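You operate a simulated robot arm through the tools that you are given. There is no shell and no other tool. Be economical: measure what you need, move in short steps, check, and stop when the job is done.

Carry out the task below with a simulated robot arm. There is one attempt and no reset: what you move stays moved.

JOB
Test the clamped can: green tray if good, red tray if bad.
Fine: the trays beside the tester; it tests at a safe 12 V; switch off before the clamp opens, and leave it open; the dial is set, leave it.

It is judged by the outcome, as a careful person would: the job done as asked, and still so three seconds after it is handed in. It fails if anything else is knocked over, pushed out of place, dropped, spilled or broken.

ROBOT AND FRAMES
A 6-joint arm with a two-finger parallel gripper, fixed in place. Base frame: the origin is at the foot of the arm, x ahead of it, y to its left, z up; the work surface is at about z = 72. Lengths are in cm, angles in degrees, forces in N, time in s.
With the tool pointing down near the work surface it reaches from about 26 to 66 cm from the base axis. Its first joint turns from -66.0 to 66.0 degrees. Payload 2.9 kg.
The TCP is the grasp point between the finger pads, 3 cm short of the fingertips. In the tool frame z runs along the fingers and y along their closing line. The gripper opens to 11 cm. The fingers are 2 cm wide and 1 cm thick; the gripper's body (4.8 by 11.2 cm) begins 5.5 cm behind the TCP.
Orientation is that of the tool frame in the base frame, as a unit quaternion [x, y, z, w]. With the fingers straight down and closing along the base's y, the tool's x points along the base's -x, its y along +y and its z along -z.

CONTROLS
- The arm moves only by the tool nudge_tool. Its arguments are lists of equal length, an entry for each row: "fingers": the finger opening in cm, from 0 to 11; "dp": the shift along the tool's x, y, z in units of 250 mm (1.0 is 250 mm), a list of three; "rot": the turn, a rotation vector about the tool's x, y, z in units of 60 degrees (1.0 is 60 degrees), a list of three. In form: {"fingers": [fingers, ...], "dp": [[tx, ty, tz], ...], "rot": [[ax, ay, az], ...]}. A call has 1 to 12 rows; each row is the pose to reach, as a shift and turn from the pose commanded when the call began, along the tool's axes at that moment. A call with a number of a shift or a turn outside -1 to 1 is refused whole. A row lasts 0.2 s, in which the tool goes at most 5 cm and 8.6 degrees; a call with a longer step from one row to the next is refused whole, and so is a gripper value outside its range. A pose out of reach is approached as far as the arm can. The call stops where the force on the tool passes 40 N (or 10 N more than at its start, if that is more) or the arm is blocked; 0.2 s more then pass. Each finger travels about 10.8 cm/s and halts on what it meets, pressing with about 33 N; the grip force reading is that of the motor and also rises with nothing between the fingers. The clock runs only during rows and for 0.2 s after the last one: add rows that repeat a pose to give the fingers time. The reply holds the time, the measured pose of the TCP, the force on the tool along the base axes, the opening and the grip force, in the units named above and with some noise, with the torque about the TCP (base axes, N m) and any sound that the robot's microphone picked up.
- Cameras (640 x 400 px; columns grow to the right, rows downward): "scene" is fixed at [7.41, 44.36, 139.17]; the picture's right is [-0.64, -0.77, 0.00], its down [-0.38, 0.32, -0.87] and it looks along [0.67, -0.56, -0.50] (base axes); focal length 320 px, centre (320, 200). "wrist" rides on the gripper at [7.2, 1.7, -10.3] in the tool frame; the picture's right is [-0.23, 0.97, 0.00], its down [-0.76, -0.18, -0.62] and it looks along [-0.61, -0.14, 0.78] (tool axes); focal length 222 px, centre (320, 200).
- snapshot(camera): a new picture of that camera. No time passes.
- point_at(camera, pixels): for up to 12 pixels [column, row] of the newest picture of that camera ("zoom" is the newest enlarged one), the place [x, y, z] in the base frame of the surface seen there, good to about 0.2 cm, but the place of the scene camera against the robot may be out by one fixed shift of up to 1.8 cm in any direction. No time passes.
- enlarge(camera, box): a new picture of the part [left, top, right, bottom] of that camera's present view, enlarged. No time passes.
- job_done(): hands the job in; it is judged then, once.

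Go step by step. Measure first, check grasps and placings, and put right what went wrong. The budget is 80 turns and 34 pictures, counting those below and the enlarged ones. Unless the task says otherwise, let go and move clear before handing in, and close with one line.

The tools are called after "Emit:" as name(argument=value, ...) on one line, values as JSON. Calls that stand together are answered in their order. nudge_tool: Moves the arm, as the interface text tells. Its arguments: {"type":"object","properties":{"fingers":{"type":"array","items":{"type":"number"}},"dp":{"type":"array","items":{"type":"array","items":{"type":"number"}}},"rot":{"type":"array","items":{"type":"array","items":{"type":"number"}}}},"required":["fingers","dp","rot"]} The other tools are called the same way: snapshot (camera) takes a picture; point_at (camera, pixels) gives the place of the surface under pixels of a picture; enlarge (camera, box) takes an enlarged picture of a part of a camera's view; job_done () hands the job in.

At the start:

```text
clock: 0.0
position: [41.91, -18.58, 123.26]
ee_rot: [0.0, 1.0, -0.001, 0.0]
force: [0.1, 0.6, -0.2]
ft_torque: [-0.02, 0.02, -0.01]
opening: 11.0
gripper_force: 0.2
```

scene: 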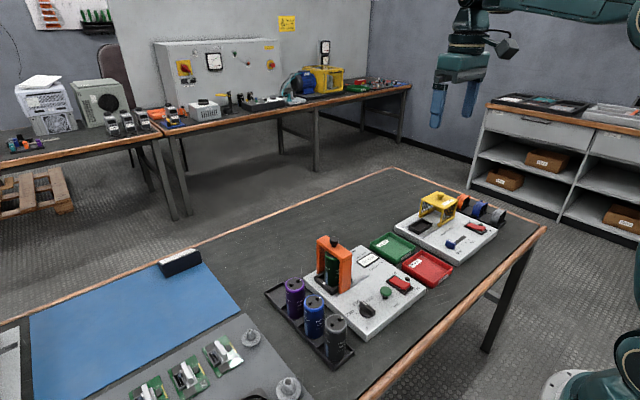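
wrist: 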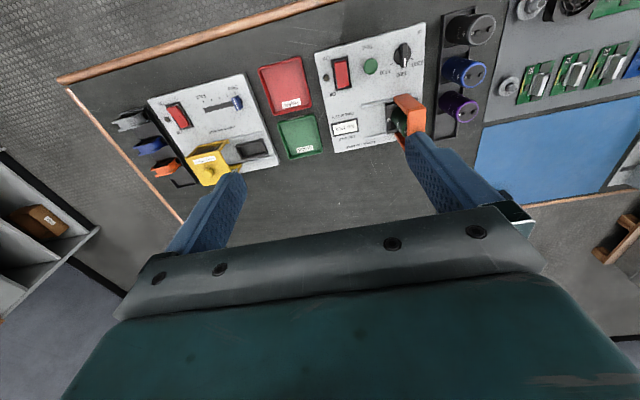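

The scene shows an orange clamp tester near (345,280) holding a green can, trays near (410,260), and a second yellow device beyond. I'll look closer at both.

Emit:
enlarge(camera="scene", box=[290, 220, 470, 350])

Emit:
enlarge(camera="wrist", box=[250, 10, 450, 170])

Emit:
enlarge(camera="scene", box=[380, 180, 520, 280])

```text
3.08 times, centred on (380, 285) of scene
```

zoom: 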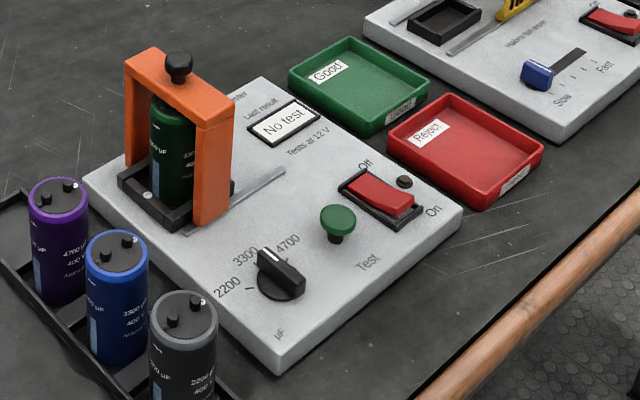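

```text
2.50 times, centred on (350, 90) of wrist
```

zoom: 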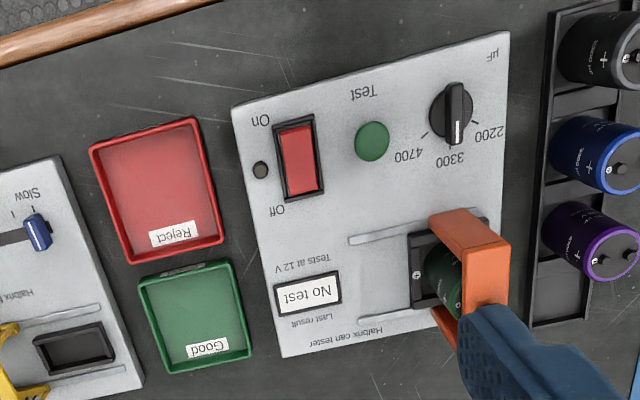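

```text
4.00 times, centred on (450, 230) of scene
```

zoom: 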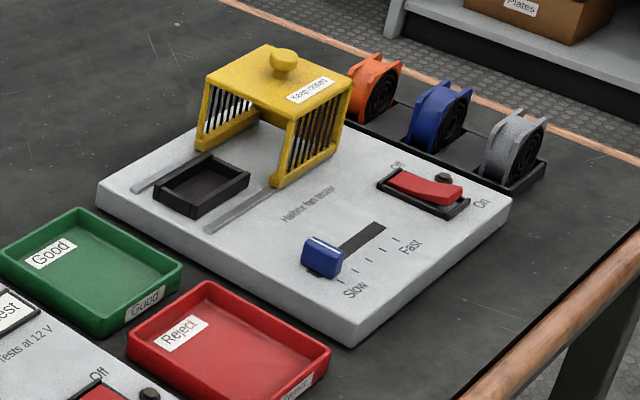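

The tester is off with "No test" displayed; the clamp is a sliding gantry on rails with a top knob. I'll measure key points.

Emit:
point_at(camera="wrist", pixels=[[340, 66], [343, 83], [371, 65], [412, 108], [345, 127], [300, 136], [285, 86], [362, 106], [367, 138], [388, 118], [420, 98], [326, 100]])

Emit:
point_at(camera="scene", pixels=[[334, 239], [349, 256], [325, 237], [394, 280], [405, 287], [386, 290], [331, 256], [345, 285], [322, 280], [368, 275], [319, 248], [336, 293]])

```text
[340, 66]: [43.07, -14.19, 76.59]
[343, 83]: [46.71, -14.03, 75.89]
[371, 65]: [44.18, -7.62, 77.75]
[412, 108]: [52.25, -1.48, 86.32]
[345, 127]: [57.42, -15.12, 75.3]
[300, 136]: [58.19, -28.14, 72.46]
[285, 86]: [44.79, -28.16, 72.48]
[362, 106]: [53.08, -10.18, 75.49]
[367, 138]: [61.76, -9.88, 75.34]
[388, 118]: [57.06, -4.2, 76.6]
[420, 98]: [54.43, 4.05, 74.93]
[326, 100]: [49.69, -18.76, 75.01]
```

```text
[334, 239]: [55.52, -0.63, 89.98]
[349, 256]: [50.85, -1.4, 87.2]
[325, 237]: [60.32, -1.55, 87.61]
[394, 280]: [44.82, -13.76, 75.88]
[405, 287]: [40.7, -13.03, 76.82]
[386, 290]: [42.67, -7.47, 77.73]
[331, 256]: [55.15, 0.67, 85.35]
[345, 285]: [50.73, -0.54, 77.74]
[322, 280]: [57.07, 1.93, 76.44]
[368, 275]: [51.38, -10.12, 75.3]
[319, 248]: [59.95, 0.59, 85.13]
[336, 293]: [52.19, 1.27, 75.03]
```

Scene reads about +1.6 in x short versus the wrist camera; rocker is off (its On end near (42.5,-14) is raised), the rails leave free travel toward -y for the clamp. I'll close the fingers and descend over the On end.

Emit:
nudge_tool(fingers=[0, 0, 0, 0, 0, 0], dp=[[-0.005, 0.03, 0.16], [-0.01, 0.06, 0.32], [-0.015, 0.09, 0.48], [-0.02, 0.12, 0.64], [-0.024, 0.15, 0.8], [-0.024, 0.179, 0.96]], rot=[[0, 0, 0], [0, 0, 0], [0, 0, 0], [0, 0, 0], [0, 0, 0], [0, 0, 0]])

```text
clock: 1.4
position: [42.3, -14.03, 99.38]
ee_rot: [0.0, 1.0, 0.0, 0.0]
force: [-0.5, 0.0, 0.1]
ft_torque: [0.0, 0.01, 0.03]
opening: 0.0
gripper_force: 32.6
```

At z 99.4 over the switch; a close wrist view gives better coordinates.

Emit:
snapshot(camera="wrist")

```text
28 pictures are left
```

wrist: 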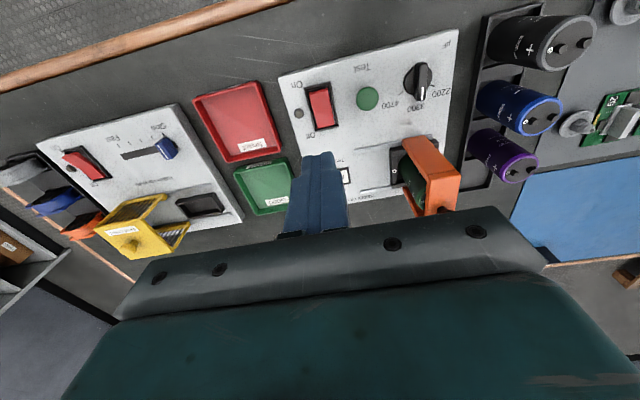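

Emit:
point_at(camera="wrist", pixels=[[317, 91], [320, 107], [324, 123], [316, 86], [328, 127], [367, 97], [368, 88], [368, 107], [418, 139], [448, 180], [432, 160], [299, 113]])

```text
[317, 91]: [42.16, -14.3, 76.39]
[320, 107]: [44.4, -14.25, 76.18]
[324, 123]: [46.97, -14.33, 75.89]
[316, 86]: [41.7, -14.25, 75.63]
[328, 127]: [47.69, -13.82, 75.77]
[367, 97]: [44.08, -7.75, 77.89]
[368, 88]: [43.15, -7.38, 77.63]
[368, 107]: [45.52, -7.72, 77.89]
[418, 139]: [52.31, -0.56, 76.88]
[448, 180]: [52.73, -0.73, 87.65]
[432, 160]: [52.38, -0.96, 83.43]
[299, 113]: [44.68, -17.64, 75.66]
```

On end at (42.2,-14.3,76.4), hinge near x 44.5, test button top (44.2,-7.6,77.9). Descend to just above the rocker.

Emit:
nudge_tool(fingers=[0, 0, 0, 0, 0], dp=[[0, 0, 0.18], [0, 0, 0.36], [0, 0, 0.54], [0, -0.004, 0.68], [0, -0.006, 0.74]], rot=[[0, 0, 0], [0, 0, 0], [0, 0, 0], [0, 0, 0], [0, 0, 0]])

```text
clock: 2.6
position: [42.53, -14.41, 81.08]
ee_rot: [0.0, 1.0, 0.0, 0.0]
force: [-1.1, -0.3, -0.2]
ft_torque: [0.01, -0.03, 0.02]
opening: 0.01
gripper_force: 33.1
```

Tip is at z≈78, clear of the rocker; press down in small steps.

Emit:
nudge_tool(fingers=[0, 0, 0, 0, 0, 0, 0, 0], dp=[[0, 0, 0.02], [0, 0, 0.04], [0, 0, 0.055], [0, 0, 0.065], [0, 0, 0.075], [0, 0, 0.085], [0, 0, 0.092], [0, 0, 0.0]], rot=[[0, 0, 0], [0, 0, 0], [0, 0, 0], [0, 0, 0], [0, 0, 0], [0, 0, 0], [0, 0, 0], [0, 0, 0]])

Emit:
enlarge(camera="scene", box=[290, 220, 470, 350])

```text
clock: 4.0
position: [42.52, -14.16, 79.11]
ee_rot: [-0.001, 1.0, 0.0, 0.0]
force: [-3.9, 1.4, 8.2]
ft_torque: [0.02, 0.07, -0.01]
opening: 0.01
gripper_force: 32.7
heard: click
stopped in row 6: the force on the tool passed its limit at 47 N (the readings are from after the stop); the commanded pose is now the measured one
```

```text
3.08 times, centred on (380, 285) of scene
```

zoom: 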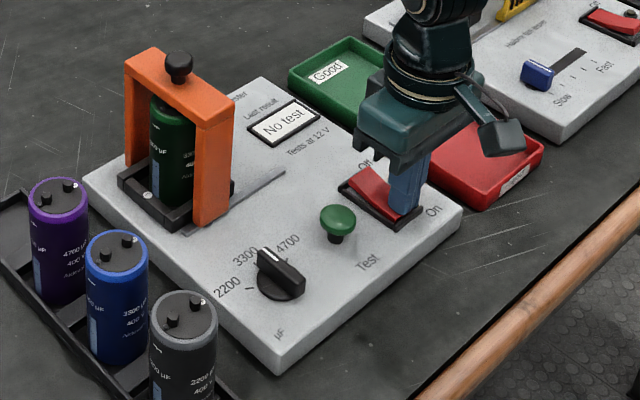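

A click, and the rocker flipped to On. Lift and move above the test button.

Emit:
nudge_tool(fingers=[0, 0, 0, 0, 0], dp=[[0, 0, -0.1], [0, 0, -0.18], [-0.034, 0.13, -0.18], [-0.068, 0.262, -0.18], [-0.068, 0.262, -0.1]], rot=[[0, 0, 0], [0, 0, 0], [0, 0, 0], [0, 0, 0], [0, 0, 0]])

Emit:
enlarge(camera="scene", box=[290, 220, 470, 350])

```text
clock: 5.2
position: [44.27, -7.45, 81.5]
ee_rot: [0.0, 1.0, 0.001, 0.0]
force: [-0.6, 0.4, 0.0]
ft_torque: [-0.05, 0.01, 0.02]
opening: 0.0
gripper_force: 33.0
```

```text
3.08 times, centred on (380, 285) of scene
```

zoom: 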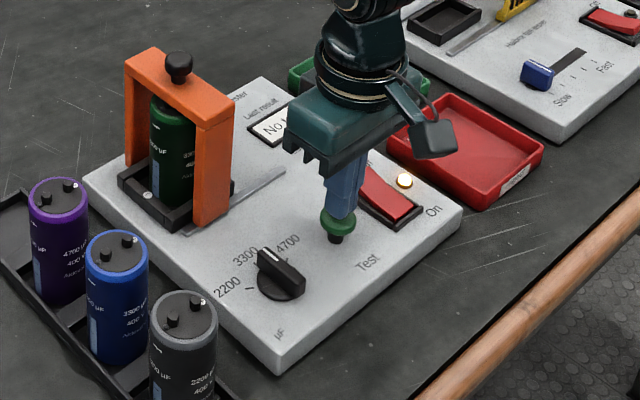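

The lamp is lit and the fingers are over the button. Press it.

Emit:
nudge_tool(fingers=[0, 0, 0, 0, 0, 0, 0, 0], dp=[[0, 0, 0.02], [0, 0, 0.03], [0, 0, 0.04], [0, 0, 0.05], [0, 0, 0.06], [0, 0, 0.06], [0, 0, 0.0], [0, 0, -0.06]], rot=[[0, 0, 0], [0, 0, 0], [0, 0, 0], [0, 0, 0], [0, 0, 0], [0, 0, 0], [0, 0, 0], [0, 0, 0]])

```text
clock: 7.0
position: [44.38, -7.69, 83.06]
ee_rot: [0.0, 1.0, 0.0, -0.001]
force: [1.0, 0.2, 0.0]
ft_torque: [0.0, 0.01, 0.04]
opening: 0.0
gripper_force: 33.0
```

Pressed to tip z≈77 with no click noted. Move aside so the display is visible.

Emit:
nudge_tool(fingers=[0, 0, 0], dp=[[0.03, -0.13, 0], [0.076, -0.264, 0], [0.076, -0.264, 0]], rot=[[0, 0, 0], [0, 0, 0], [0, 0, 0]])

Emit:
enlarge(camera="scene", box=[310, 230, 450, 320])

```text
clock: 7.8
position: [42.44, -14.44, 82.88]
ee_rot: [-0.001, 1.0, 0.001, 0.0]
force: [0.6, 0.7, 0.1]
ft_torque: [0.0, -0.03, 0.04]
opening: 0.02
gripper_force: 32.3
```

```text
4.44 times, centred on (380, 275) of scene
```

zoom: 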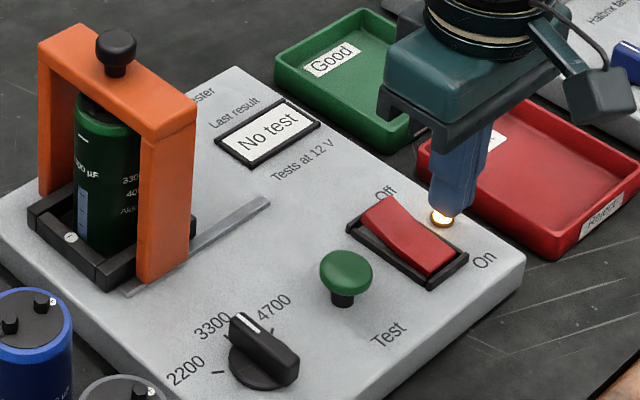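

Display still "No test", so the press was too shallow (or the test needs a longer hold). Return and press until firm contact.

Emit:
nudge_tool(fingers=[0, 0, 0, 0], dp=[[-0.03, 0.13, 0], [-0.07, 0.27, 0], [-0.07, 0.27, 0.1], [-0.07, 0.27, 0.16]], rot=[[0, 0, 0], [0, 0, 0], [0, 0, 0], [0, 0, 0]])

Emit:
nudge_tool(fingers=[0, 0, 0, 0, 0, 0, 0, 0, 0, 0], dp=[[0, 0, 0.01], [0, 0, 0.02], [0, 0, 0.03], [0, 0, 0.035], [0, 0, 0.04], [0, 0, 0.045], [0, 0, 0.05], [0, 0, 0.055], [0, 0, 0.06], [0, 0, 0.065]], rot=[[0, 0, 0], [0, 0, 0], [0, 0, 0], [0, 0, 0], [0, 0, 0], [0, 0, 0], [0, 0, 0], [0, 0, 0], [0, 0, 0], [0, 0, 0]])

```text
clock: 8.8
position: [44.18, -7.43, 79.32]
ee_rot: [0.0, 1.0, 0.0, 0.004]
force: [-11.9, 1.3, 32.4]
ft_torque: [0.09, 0.59, -0.01]
opening: 0.02
gripper_force: 32.9
heard: click
```

```text
clock: 9.3
position: [44.45, -7.5, 79.31]
ee_rot: [0.0, 1.0, 0.0, 0.005]
force: [-7.3, 0.8, 13.9]
ft_torque: [0.05, 0.3, 0.0]
opening: 0.0
gripper_force: 33.4
stopped in row 2: the force on the tool passed its limit at 225 N (the readings are from after the stop); the commanded pose is now the measured one
```

A click was heard at the button. Lift off and go above the switch's side to read the display.

Emit:
nudge_tool(fingers=[0, 0, 0, 0, 0], dp=[[0, 0, -0.08], [0, 0, -0.16], [0.03, -0.13, -0.16], [0.076, -0.27, -0.16], [0.076, -0.27, -0.16]], rot=[[0, 0, 0], [0, 0, 0], [0, 0, 0], [0, 0, 0], [0, 0, 0]])

Emit:
enlarge(camera="scene", box=[310, 230, 450, 320])

```text
clock: 10.5
position: [42.43, -14.27, 83.23]
ee_rot: [0.0, 1.0, -0.001, 0.005]
force: [-0.4, -0.4, -0.4]
ft_torque: [0.01, 0.0, -0.02]
opening: 0.0
gripper_force: 32.9
```

```text
4.44 times, centred on (380, 275) of scene
```

zoom: 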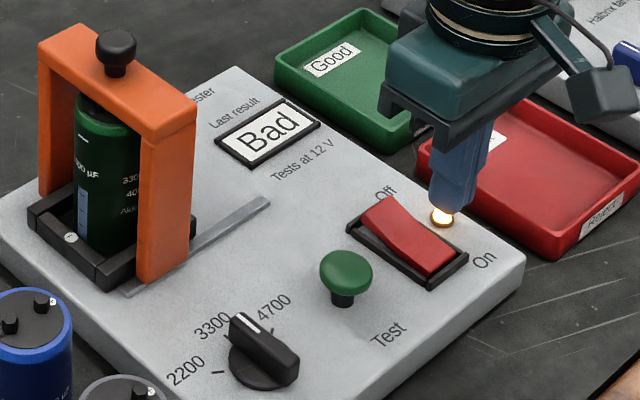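

The display reads "Bad", so the can goes to the red tray. Now switch off by pressing the Off end near (46.7,-14.25).

Emit:
nudge_tool(fingers=[0, 0, 0, 0, 0, 0, 0, 0, 0, 0, 0, 0], dp=[[-0.1, 0, 0], [-0.168, 0, 0], [-0.168, 0, 0.06], [-0.168, 0, 0.1], [-0.168, 0, 0.12], [-0.168, 0, 0.13], [-0.168, 0, 0.14], [-0.168, 0, 0.148], [-0.168, 0, 0.156], [-0.168, 0, 0.162], [-0.168, 0, 0.168], [-0.168, 0, 0.172]], rot=[[0, 0, 0], [0, 0, 0], [0, 0, 0], [0, 0, 0], [0, 0, 0], [0, 0, 0], [0, 0, 0], [0, 0, 0], [0, 0, 0], [0, 0, 0], [0, 0, 0], [0, 0, 0]])

```text
clock: 13.1
position: [46.71, -14.2, 79.07]
ee_rot: [-0.001, 1.0, -0.001, 0.007]
force: [-0.3, 2.2, 15.5]
ft_torque: [0.07, 0.14, 0.03]
opening: 0.0
gripper_force: 33.1
heard: click
```

Click at the Off end. Lift away and verify the lamp, levelling the slight tilt.

Emit:
nudge_tool(fingers=[0, 0, 0, 0, 0, 0], dp=[[0, 0, -0.1], [0, 0, -0.28], [0, 0, -0.46], [0, 0, -0.64], [0, 0, -0.8], [0, 0, -0.8]], rot=[[0, 0, 0], [0, 0.01, 0], [0, 0.01, 0], [0, 0.01, 0], [0, 0.01, 0], [0, 0.01, 0]])

Emit:
snapshot(camera="scene")

Emit:
snapshot(camera="wrist")

```text
clock: 14.5
position: [46.37, -14.19, 99.1]
ee_rot: [0.0, 1.0, -0.001, 0.0]
force: [-0.1, 0.1, 1.0]
ft_torque: [0.03, -0.02, 0.01]
opening: 0.0
gripper_force: 33.1
```

```text
23 pictures are left
```

scene: 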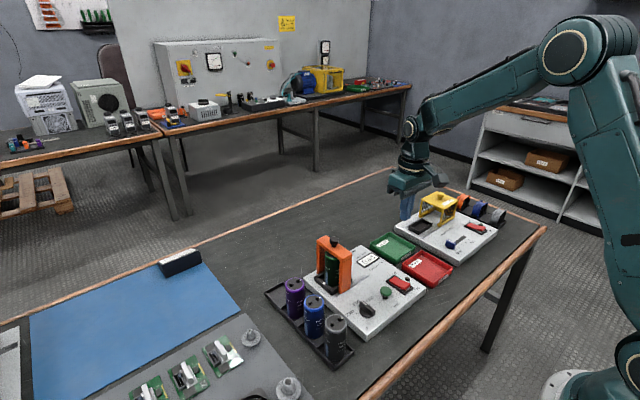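

```text
22 pictures are left
```

wrist: 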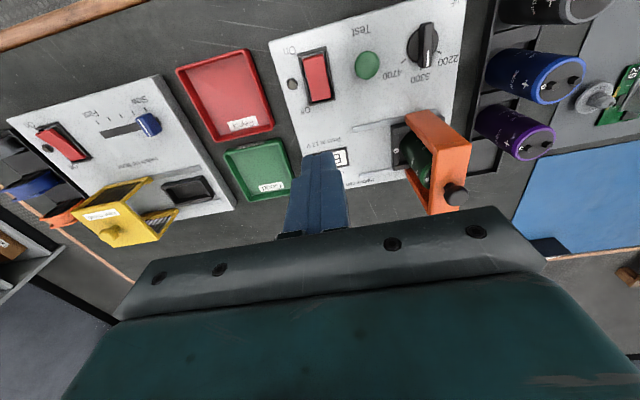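

The lamp at wrist (292,84) is dark: off. Measure the clamp knob, beam, and can.

Emit:
point_at(camera="wrist", pixels=[[455, 193], [455, 185], [442, 190], [413, 115], [456, 122], [470, 142], [433, 210], [416, 160], [395, 168], [394, 127], [353, 128], [362, 182]])

Emit:
enlarge(camera="wrist", box=[330, 80, 490, 220])

Emit:
enlarge(camera="scene", box=[300, 225, 400, 305])

```text
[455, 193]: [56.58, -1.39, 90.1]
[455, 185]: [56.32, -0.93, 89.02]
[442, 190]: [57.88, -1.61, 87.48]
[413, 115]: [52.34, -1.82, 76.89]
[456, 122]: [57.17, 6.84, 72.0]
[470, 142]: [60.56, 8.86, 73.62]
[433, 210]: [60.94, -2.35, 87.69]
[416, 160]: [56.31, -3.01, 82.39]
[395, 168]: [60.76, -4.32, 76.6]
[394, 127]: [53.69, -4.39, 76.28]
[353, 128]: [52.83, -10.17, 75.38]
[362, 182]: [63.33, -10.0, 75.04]
```

```text
2.86 times, centred on (410, 150) of wrist
```

zoom: 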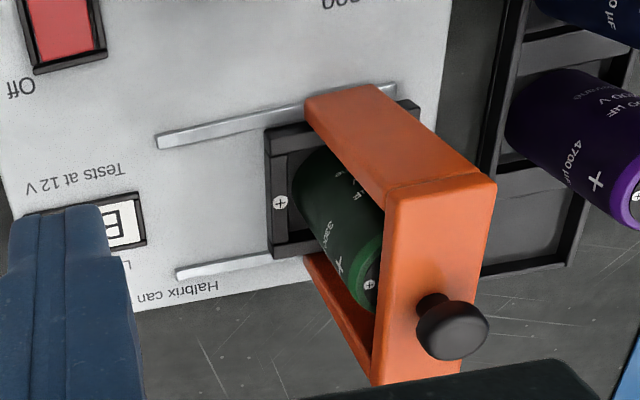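

```text
5.00 times, centred on (350, 265) of scene
```

zoom: 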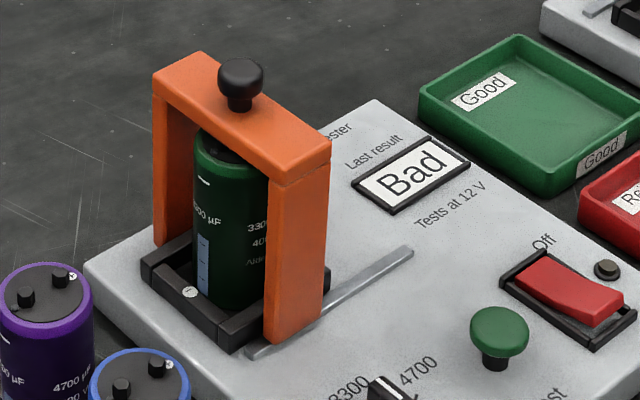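

Knob is at about (57,-0.8), top z≈90.2, and the beam top is z≈87.6. Hover above the knob with fingers open, and check.

Emit:
nudge_tool(fingers=[5, 5, 5, 5, 5, 5], dp=[[-0.085, 0.107, 0], [-0.17, 0.214, 0], [-0.255, 0.32, 0], [-0.34, 0.43, 0], [-0.424, 0.536, 0.06], [-0.424, 0.536, 0.1]], rot=[[0, 0, 0], [0, 0, 0], [0, 0, 0], [0, 0, 0], [0, 0, 0], [0, 0, 0]])

Emit:
snapshot(camera="wrist")

Emit:
enlarge(camera="scene", box=[280, 180, 420, 300])

```text
clock: 15.9
position: [57.15, -0.93, 96.5]
ee_rot: [-0.001, 1.0, -0.001, 0.001]
force: [-0.1, 0.3, 0.4]
ft_torque: [0.0, 0.01, -0.04]
opening: 5.02
gripper_force: 0.1
```

```text
19 pictures are left
```

wrist: 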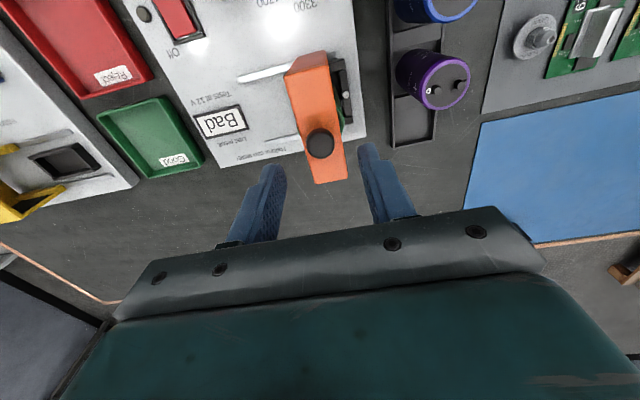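

```text
3.33 times, centred on (350, 240) of scene
```

zoom: 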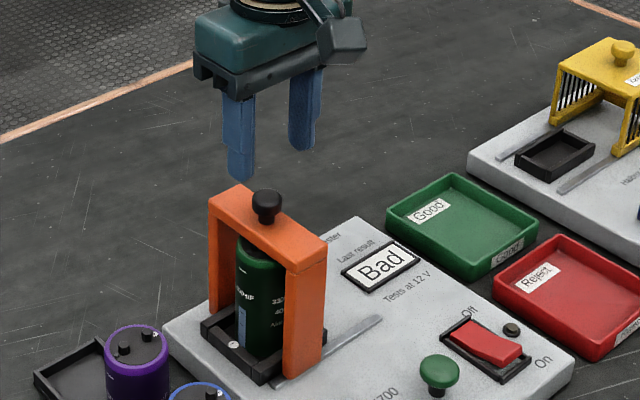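

Emit:
point_at(camera="wrist", pixels=[[320, 139], [308, 144], [333, 142], [321, 149], [320, 131], [293, 75], [326, 70], [340, 86], [347, 180], [316, 183]])

```text
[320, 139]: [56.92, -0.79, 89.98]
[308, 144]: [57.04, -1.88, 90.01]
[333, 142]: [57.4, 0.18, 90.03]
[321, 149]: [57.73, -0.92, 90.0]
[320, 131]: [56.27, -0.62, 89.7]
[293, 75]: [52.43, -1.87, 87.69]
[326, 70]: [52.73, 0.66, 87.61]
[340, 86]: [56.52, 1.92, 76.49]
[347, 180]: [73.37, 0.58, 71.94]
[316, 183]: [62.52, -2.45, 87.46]
```

Knob centre (57.0,-0.85), top 90.0, right under the TCP. Descend so the tips sit just above the beam, then grip.

Emit:
nudge_tool(fingers=[5, 5, 5, 2, 0.5, 0.5], dp=[[0, 0.002, 0.1], [0, 0.002, 0.19], [0, 0.002, 0.212], [0, 0.002, 0.212], [0, 0.002, 0.212], [0, 0.002, 0.212]], rot=[[0, 0, 0], [0, 0, 0], [0, 0, 0], [0, 0, 0], [0, 0, 0], [0, 0, 0]])

```text
clock: 17.3
position: [57.13, -1.0, 91.15]
ee_rot: [0.002, 1.0, -0.001, 0.001]
force: [1.3, -15.8, -3.0]
ft_torque: [-0.27, -0.49, -0.1]
opening: 2.36
gripper_force: 44.6
```

Knob gripped (opening 2.36). Slide toward -y.

Emit:
nudge_tool(fingers=[0.5, 0.5, 0.5, 0.5, 0.5, 0.5, 0.5, 0.5], dp=[[0, -0.02, 0], [0, -0.04, 0], [0, -0.06, 0], [0, -0.08, 0], [0, -0.1, 0], [0, -0.12, 0], [0, -0.14, 0], [0, -0.16, 0]], rot=[[0, 0, 0], [0, 0, 0], [0, 0, 0], [0, 0, 0], [0, 0, 0], [0, 0, 0], [0, 0, 0], [0, 0, 0]])

Emit:
enlarge(camera="scene", box=[280, 180, 420, 300])

```text
clock: 19.1
position: [57.11, -4.71, 91.04]
ee_rot: [0.001, 1.0, -0.001, 0.001]
force: [-1.2, 1.3, -13.2]
ft_torque: [0.03, -0.56, 0.03]
opening: 2.36
gripper_force: 45.2
```

```text
3.33 times, centred on (350, 240) of scene
```

zoom: 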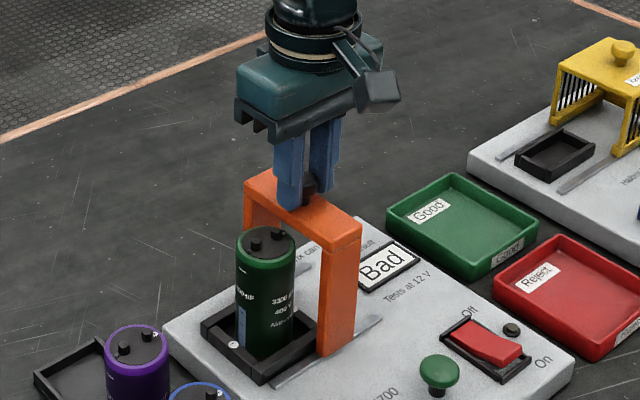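

The clamp slides well and the can stays put. Continue to the end stop.

Emit:
nudge_tool(fingers=[0.5, 0.5, 0.5, 0.5, 0.5, 0.5, 0.5, 0.5, 0.5, 0.5], dp=[[0, -0.02, 0], [0, -0.04, 0], [0, -0.06, 0], [0, -0.08, 0], [0, -0.1, 0], [0, -0.115, 0], [0, -0.13, 0], [0, -0.14, 0], [0, -0.15, 0], [0, -0.16, 0]], rot=[[0, 0, 0], [0, 0, 0], [0, 0, 0], [0, 0, 0], [0, 0, 0], [0, 0, 0], [0, 0, 0], [0, 0, 0], [0, 0, 0], [0, 0, 0]])

```text
clock: 21.0
position: [57.17, -7.58, 91.29]
ee_rot: [-0.008, 1.0, 0.001, 0.0]
force: [3.7, 4.4, -2.2]
ft_torque: [0.05, 0.26, 0.0]
opening: 2.36
gripper_force: 44.8
stopped in row 9: the force on the tool passed its limit at 41 N (the readings are from after the stop); the commanded pose is now the measured one
```

Reached the end stop (y≈-7.5). Release the knob and rise.

Emit:
nudge_tool(fingers=[5, 5, 5, 5, 6, 7], dp=[[0, 0, 0], [0, 0, 0], [0, 0, -0.04], [0, 0, -0.15], [-0.0, 0.1, -0.28], [0, 0.27, -0.28]], rot=[[0, 0, 0], [0, 0, 0], [0, 0, 0], [0, 0, 0.015], [0, 0, 0.015], [0, 0, 0.015]])

Emit:
snapshot(camera="wrist")

Emit:
enlarge(camera="scene", box=[280, 180, 420, 300])

```text
clock: 22.4
position: [57.17, -0.86, 98.41]
ee_rot: [0.0, 1.0, 0.003, 0.001]
force: [-0.2, -0.1, 0.5]
ft_torque: [0.0, -0.02, -0.01]
opening: 7.02
gripper_force: 0.1
```

```text
16 pictures are left
```

wrist: 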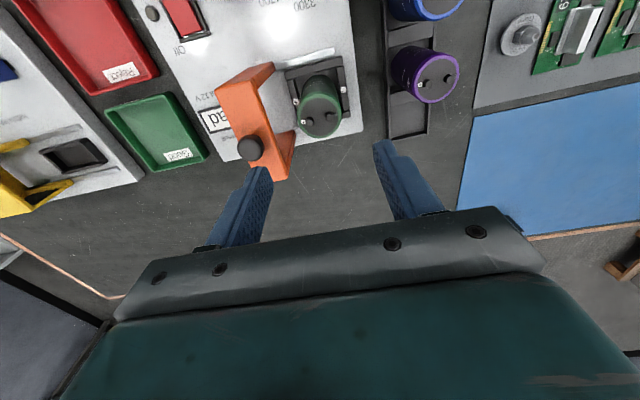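

```text
3.33 times, centred on (350, 240) of scene
```

zoom: 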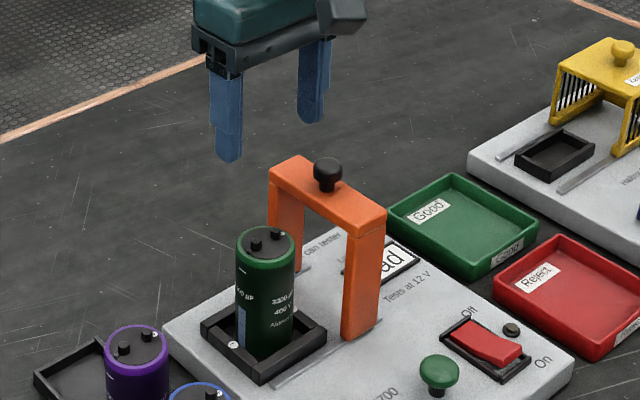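

The clamp is at the end of its rails. Measure the can top and the red tray.

Emit:
point_at(camera="wrist", pixels=[[320, 112], [300, 117], [341, 113], [321, 135], [319, 92], [274, 64], [296, 133], [85, 45], [250, 148], [317, 80]])

Emit:
point_at(camera="scene", pixels=[[425, 257], [402, 267], [453, 268], [432, 283], [428, 268], [408, 262], [447, 277], [333, 261], [333, 271]])

```text
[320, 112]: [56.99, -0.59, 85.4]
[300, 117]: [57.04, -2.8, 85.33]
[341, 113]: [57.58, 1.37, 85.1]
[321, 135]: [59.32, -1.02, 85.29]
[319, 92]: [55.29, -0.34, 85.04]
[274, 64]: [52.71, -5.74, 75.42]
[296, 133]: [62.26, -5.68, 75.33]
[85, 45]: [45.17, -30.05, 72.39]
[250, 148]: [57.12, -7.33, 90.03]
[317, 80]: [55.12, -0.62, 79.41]
```

```text
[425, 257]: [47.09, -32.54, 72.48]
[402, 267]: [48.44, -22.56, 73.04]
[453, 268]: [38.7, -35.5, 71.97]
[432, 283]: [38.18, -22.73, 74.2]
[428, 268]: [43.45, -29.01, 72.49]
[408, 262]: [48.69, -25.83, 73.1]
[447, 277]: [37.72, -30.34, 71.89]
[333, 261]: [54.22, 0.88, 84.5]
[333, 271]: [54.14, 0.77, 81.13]
```

Can centre (57.1,-0.7), radius ≈2.1, top 85.3. Descend to TCP z≈84.9 (keeps the gripper body above the clamp knob) and grip.

Emit:
nudge_tool(fingers=[6.2, 6.2, 6.2, 6.2, 6.2, 6.2], dp=[[0, 0.006, 0.12], [0, 0.006, 0.24], [0, 0.006, 0.36], [0, 0.006, 0.46], [0, 0.006, 0.53], [0, 0.006, 0.54]], rot=[[0, 0, 0], [0, 0, 0], [0, 0, 0], [0, 0, 0], [0, 0, 0], [0, 0, 0]])

Emit:
nudge_tool(fingers=[4.5, 3, 2, 2], dp=[[0, 0, 0], [0, 0, 0], [0, 0, 0], [0, 0, 0]], rot=[[0, 0, 0], [0, 0, 0], [0, 0, 0], [0, 0, 0]])

```text
clock: 23.8
position: [57.05, -0.86, 84.77]
ee_rot: [0.001, 1.0, 0.002, 0.002]
force: [-0.4, 0.6, -0.1]
ft_torque: [0.0, 0.0, 0.01]
opening: 6.18
gripper_force: 0.0
```

```text
clock: 24.8
position: [57.01, -0.91, 84.71]
ee_rot: [0.002, 1.0, 0.001, 0.0]
force: [0.5, 0.5, -0.7]
ft_torque: [0.0, -0.03, -0.06]
opening: 4.69
gripper_force: 33.7
```

Gripped at 4.69 cm. Lift straight up and check.

Emit:
nudge_tool(fingers=[2, 2, 2, 2, 2, 2, 2, 2], dp=[[0, 0, -0.04], [0, 0, -0.1], [0, 0, -0.2], [0, 0, -0.32], [0, 0, -0.44], [0, 0, -0.58], [0, 0, -0.72], [0, 0, -0.76]], rot=[[0, 0, 0], [0, 0, 0], [0, 0, 0], [0, 0, 0], [0, 0, 0], [0, 0, 0], [0, 0, 0], [0, 0, 0]])

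Emit:
snapshot(camera="scene")

```text
clock: 26.6
position: [56.73, -1.09, 103.88]
ee_rot: [0.001, 1.0, 0.002, 0.0]
force: [-1.0, -0.3, -2.2]
ft_torque: [0.02, -0.01, -0.01]
opening: 4.68
gripper_force: 32.5
```

```text
14 pictures are left
```

scene: 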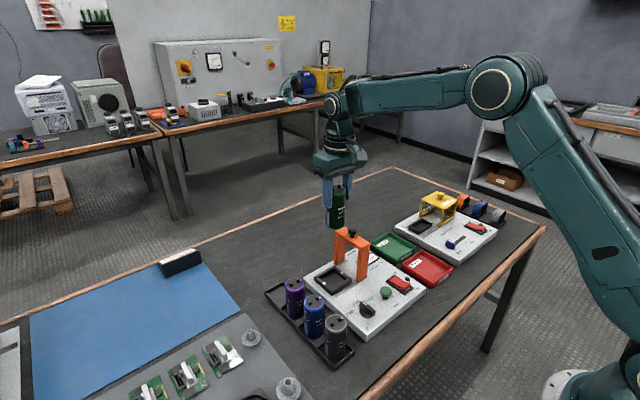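

Can is lifted clean. Carry it toward the red tray at height.

Emit:
nudge_tool(fingers=[2, 2, 2, 2, 2, 2, 2, 2], dp=[[0.05, -0.1, 0], [0.12, -0.24, 0], [0.2, -0.4, 0], [0.28, -0.56, 0], [0.36, -0.72, 0], [0.42, -0.86, 0], [0.468, -0.96, 0], [0.468, -0.98, 0]], rot=[[0, 0, 0], [0, 0, 0], [0, 0, 0], [0, 0, 0], [0, 0, 0], [0, 0, 0], [0, 0, 0], [0, 0, 0]])

Emit:
snapshot(camera="wrist")

```text
clock: 28.4
position: [45.23, -25.32, 103.74]
ee_rot: [0.0, 1.0, 0.002, 0.001]
force: [-0.6, 0.4, -2.3]
ft_torque: [0.0, 0.05, 0.0]
opening: 4.71
gripper_force: 32.9
```

```text
13 pictures are left
```

wrist: 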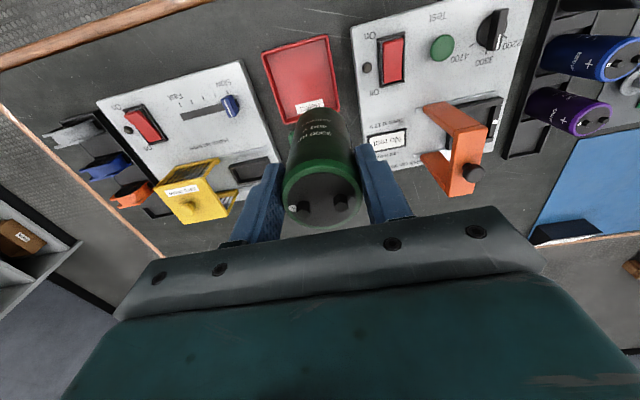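

The red tray's rim is visible at wrist (262,52)-(327,36)-(340,108)-(285,122). Measure it.

Emit:
point_at(camera="wrist", pixels=[[263, 53], [327, 37], [339, 95], [280, 105], [270, 60], [322, 45], [300, 75], [300, 97], [285, 117]])

```text
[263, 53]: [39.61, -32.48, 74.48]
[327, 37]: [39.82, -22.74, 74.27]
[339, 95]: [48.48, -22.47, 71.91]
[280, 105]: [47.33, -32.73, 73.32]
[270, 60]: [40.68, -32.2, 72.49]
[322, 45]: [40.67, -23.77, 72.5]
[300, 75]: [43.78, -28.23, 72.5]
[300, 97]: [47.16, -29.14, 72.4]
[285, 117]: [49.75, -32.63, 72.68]
```

Tray spans x 39.6–50, y -32.5…-22.6, floor 72.5. Lower over its centre (44.8,-27.6) to just above the floor.

Emit:
nudge_tool(fingers=[2, 2, 2, 2, 2, 2, 2, 2], dp=[[0.017, -0.091, 0.05], [0.017, -0.091, 0.18], [0.017, -0.091, 0.32], [0.017, -0.091, 0.46], [0.017, -0.091, 0.6], [0.017, -0.091, 0.72], [0.017, -0.091, 0.8], [0.017, -0.091, 0.82]], rot=[[0, 0, 0], [0, 0, 0], [0, 0, 0], [0, 0, 0], [0, 0, 0], [0, 0, 0], [0, 0, 0], [0, 0, 0]])

Emit:
enlarge(camera="scene", box=[350, 200, 490, 300])

```text
clock: 30.2
position: [44.97, -27.44, 83.08]
ee_rot: [0.001, 1.0, 0.002, 0.002]
force: [0.6, 0.2, -2.5]
ft_torque: [0.01, 0.04, -0.03]
opening: 4.68
gripper_force: 33.3
```

```text
4.00 times, centred on (420, 250) of scene
```

zoom: 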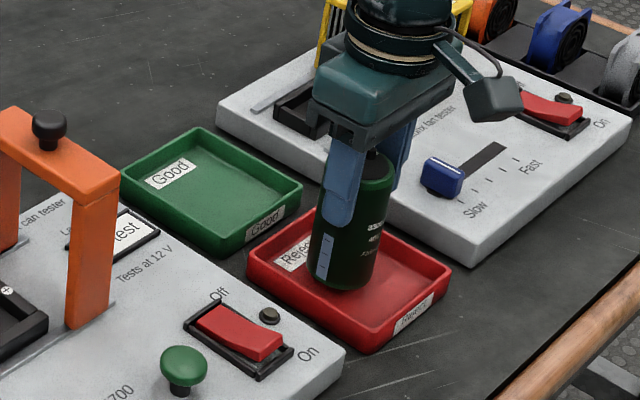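

The can is in the red tray just above its floor. Lower gently until it touches.

Emit:
nudge_tool(fingers=[2, 2, 2, 2, 2, 2], dp=[[0, 0, 0.008], [0, 0, 0.016], [0, 0, 0.022], [0, 0, 0.028], [0, 0, 0.034], [0, 0, 0.034]], rot=[[0, 0, 0], [0, 0, 0], [0, 0, 0], [0, 0, 0], [0, 0, 0], [0, 0, 0]])

```text
clock: 31.6
position: [44.9, -27.4, 82.23]
ee_rot: [0.001, 1.0, 0.001, 0.0]
force: [0.1, 0.1, -2.9]
ft_torque: [-0.02, 0.05, -0.04]
opening: 4.69
gripper_force: 33.3
```

No contact yet; continue in finer steps.

Emit:
nudge_tool(fingers=[2, 2, 2, 2, 2], dp=[[0, 0, 0.004], [0, 0, 0.008], [0, 0, 0.012], [0, 0, 0.016], [0, 0, 0.016]], rot=[[0, 0, 0], [0, 0, 0], [0, 0, 0], [0, 0, 0], [0, 0, 0]])

```text
clock: 32.8
position: [44.95, -27.52, 81.98]
ee_rot: [0.001, 1.0, 0.001, 0.001]
force: [-3.0, 2.7, 8.2]
ft_torque: [-0.03, 0.28, -0.07]
opening: 4.71
gripper_force: 33.0
```

Contact with the tray floor (+8 N). Open and rise straight up.

Emit:
nudge_tool(fingers=[4.9, 5.3, 6, 6.5, 6.5, 6.5, 6.5, 6.5, 6.5, 6.5], dp=[[0, 0, 0], [0, 0, 0], [0, 0, 0], [0, 0, 0], [0, 0, -0.06], [0, 0, -0.14], [0, 0, -0.28], [0, 0, -0.44], [0, 0, -0.6], [0, 0, -0.76]], rot=[[0, 0, 0], [0, 0, 0], [0, 0, 0], [0, 0, 0], [0, 0, 0], [0, 0, 0], [0, 0, 0], [0, 0, 0], [0, 0, 0], [0, 0, 0]])

Emit:
enlarge(camera="scene", box=[280, 180, 500, 340])

```text
clock: 35.0
position: [44.97, -27.37, 101.22]
ee_rot: [0.001, 1.0, 0.002, 0.001]
force: [0.0, -0.9, -0.2]
ft_torque: [-0.01, 0.01, 0.02]
opening: 6.51
gripper_force: 0.0
```

```text
2.50 times, centred on (390, 260) of scene
```

zoom: 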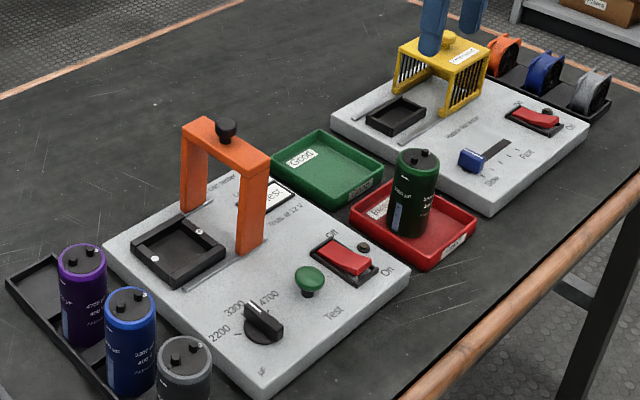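

The can stands upright in the red tray, the tester is off with its lamp dark, the clamp is open, the dial is untouched and the arm is clear. Handing in.

Emit:
job_done()

```text
The job is handed in.
```

The can tested "Bad" at 12 V and now stands in the red tray; the tester was switched off before I opened the clamp, the clamp is left open, and the dial is untouched.
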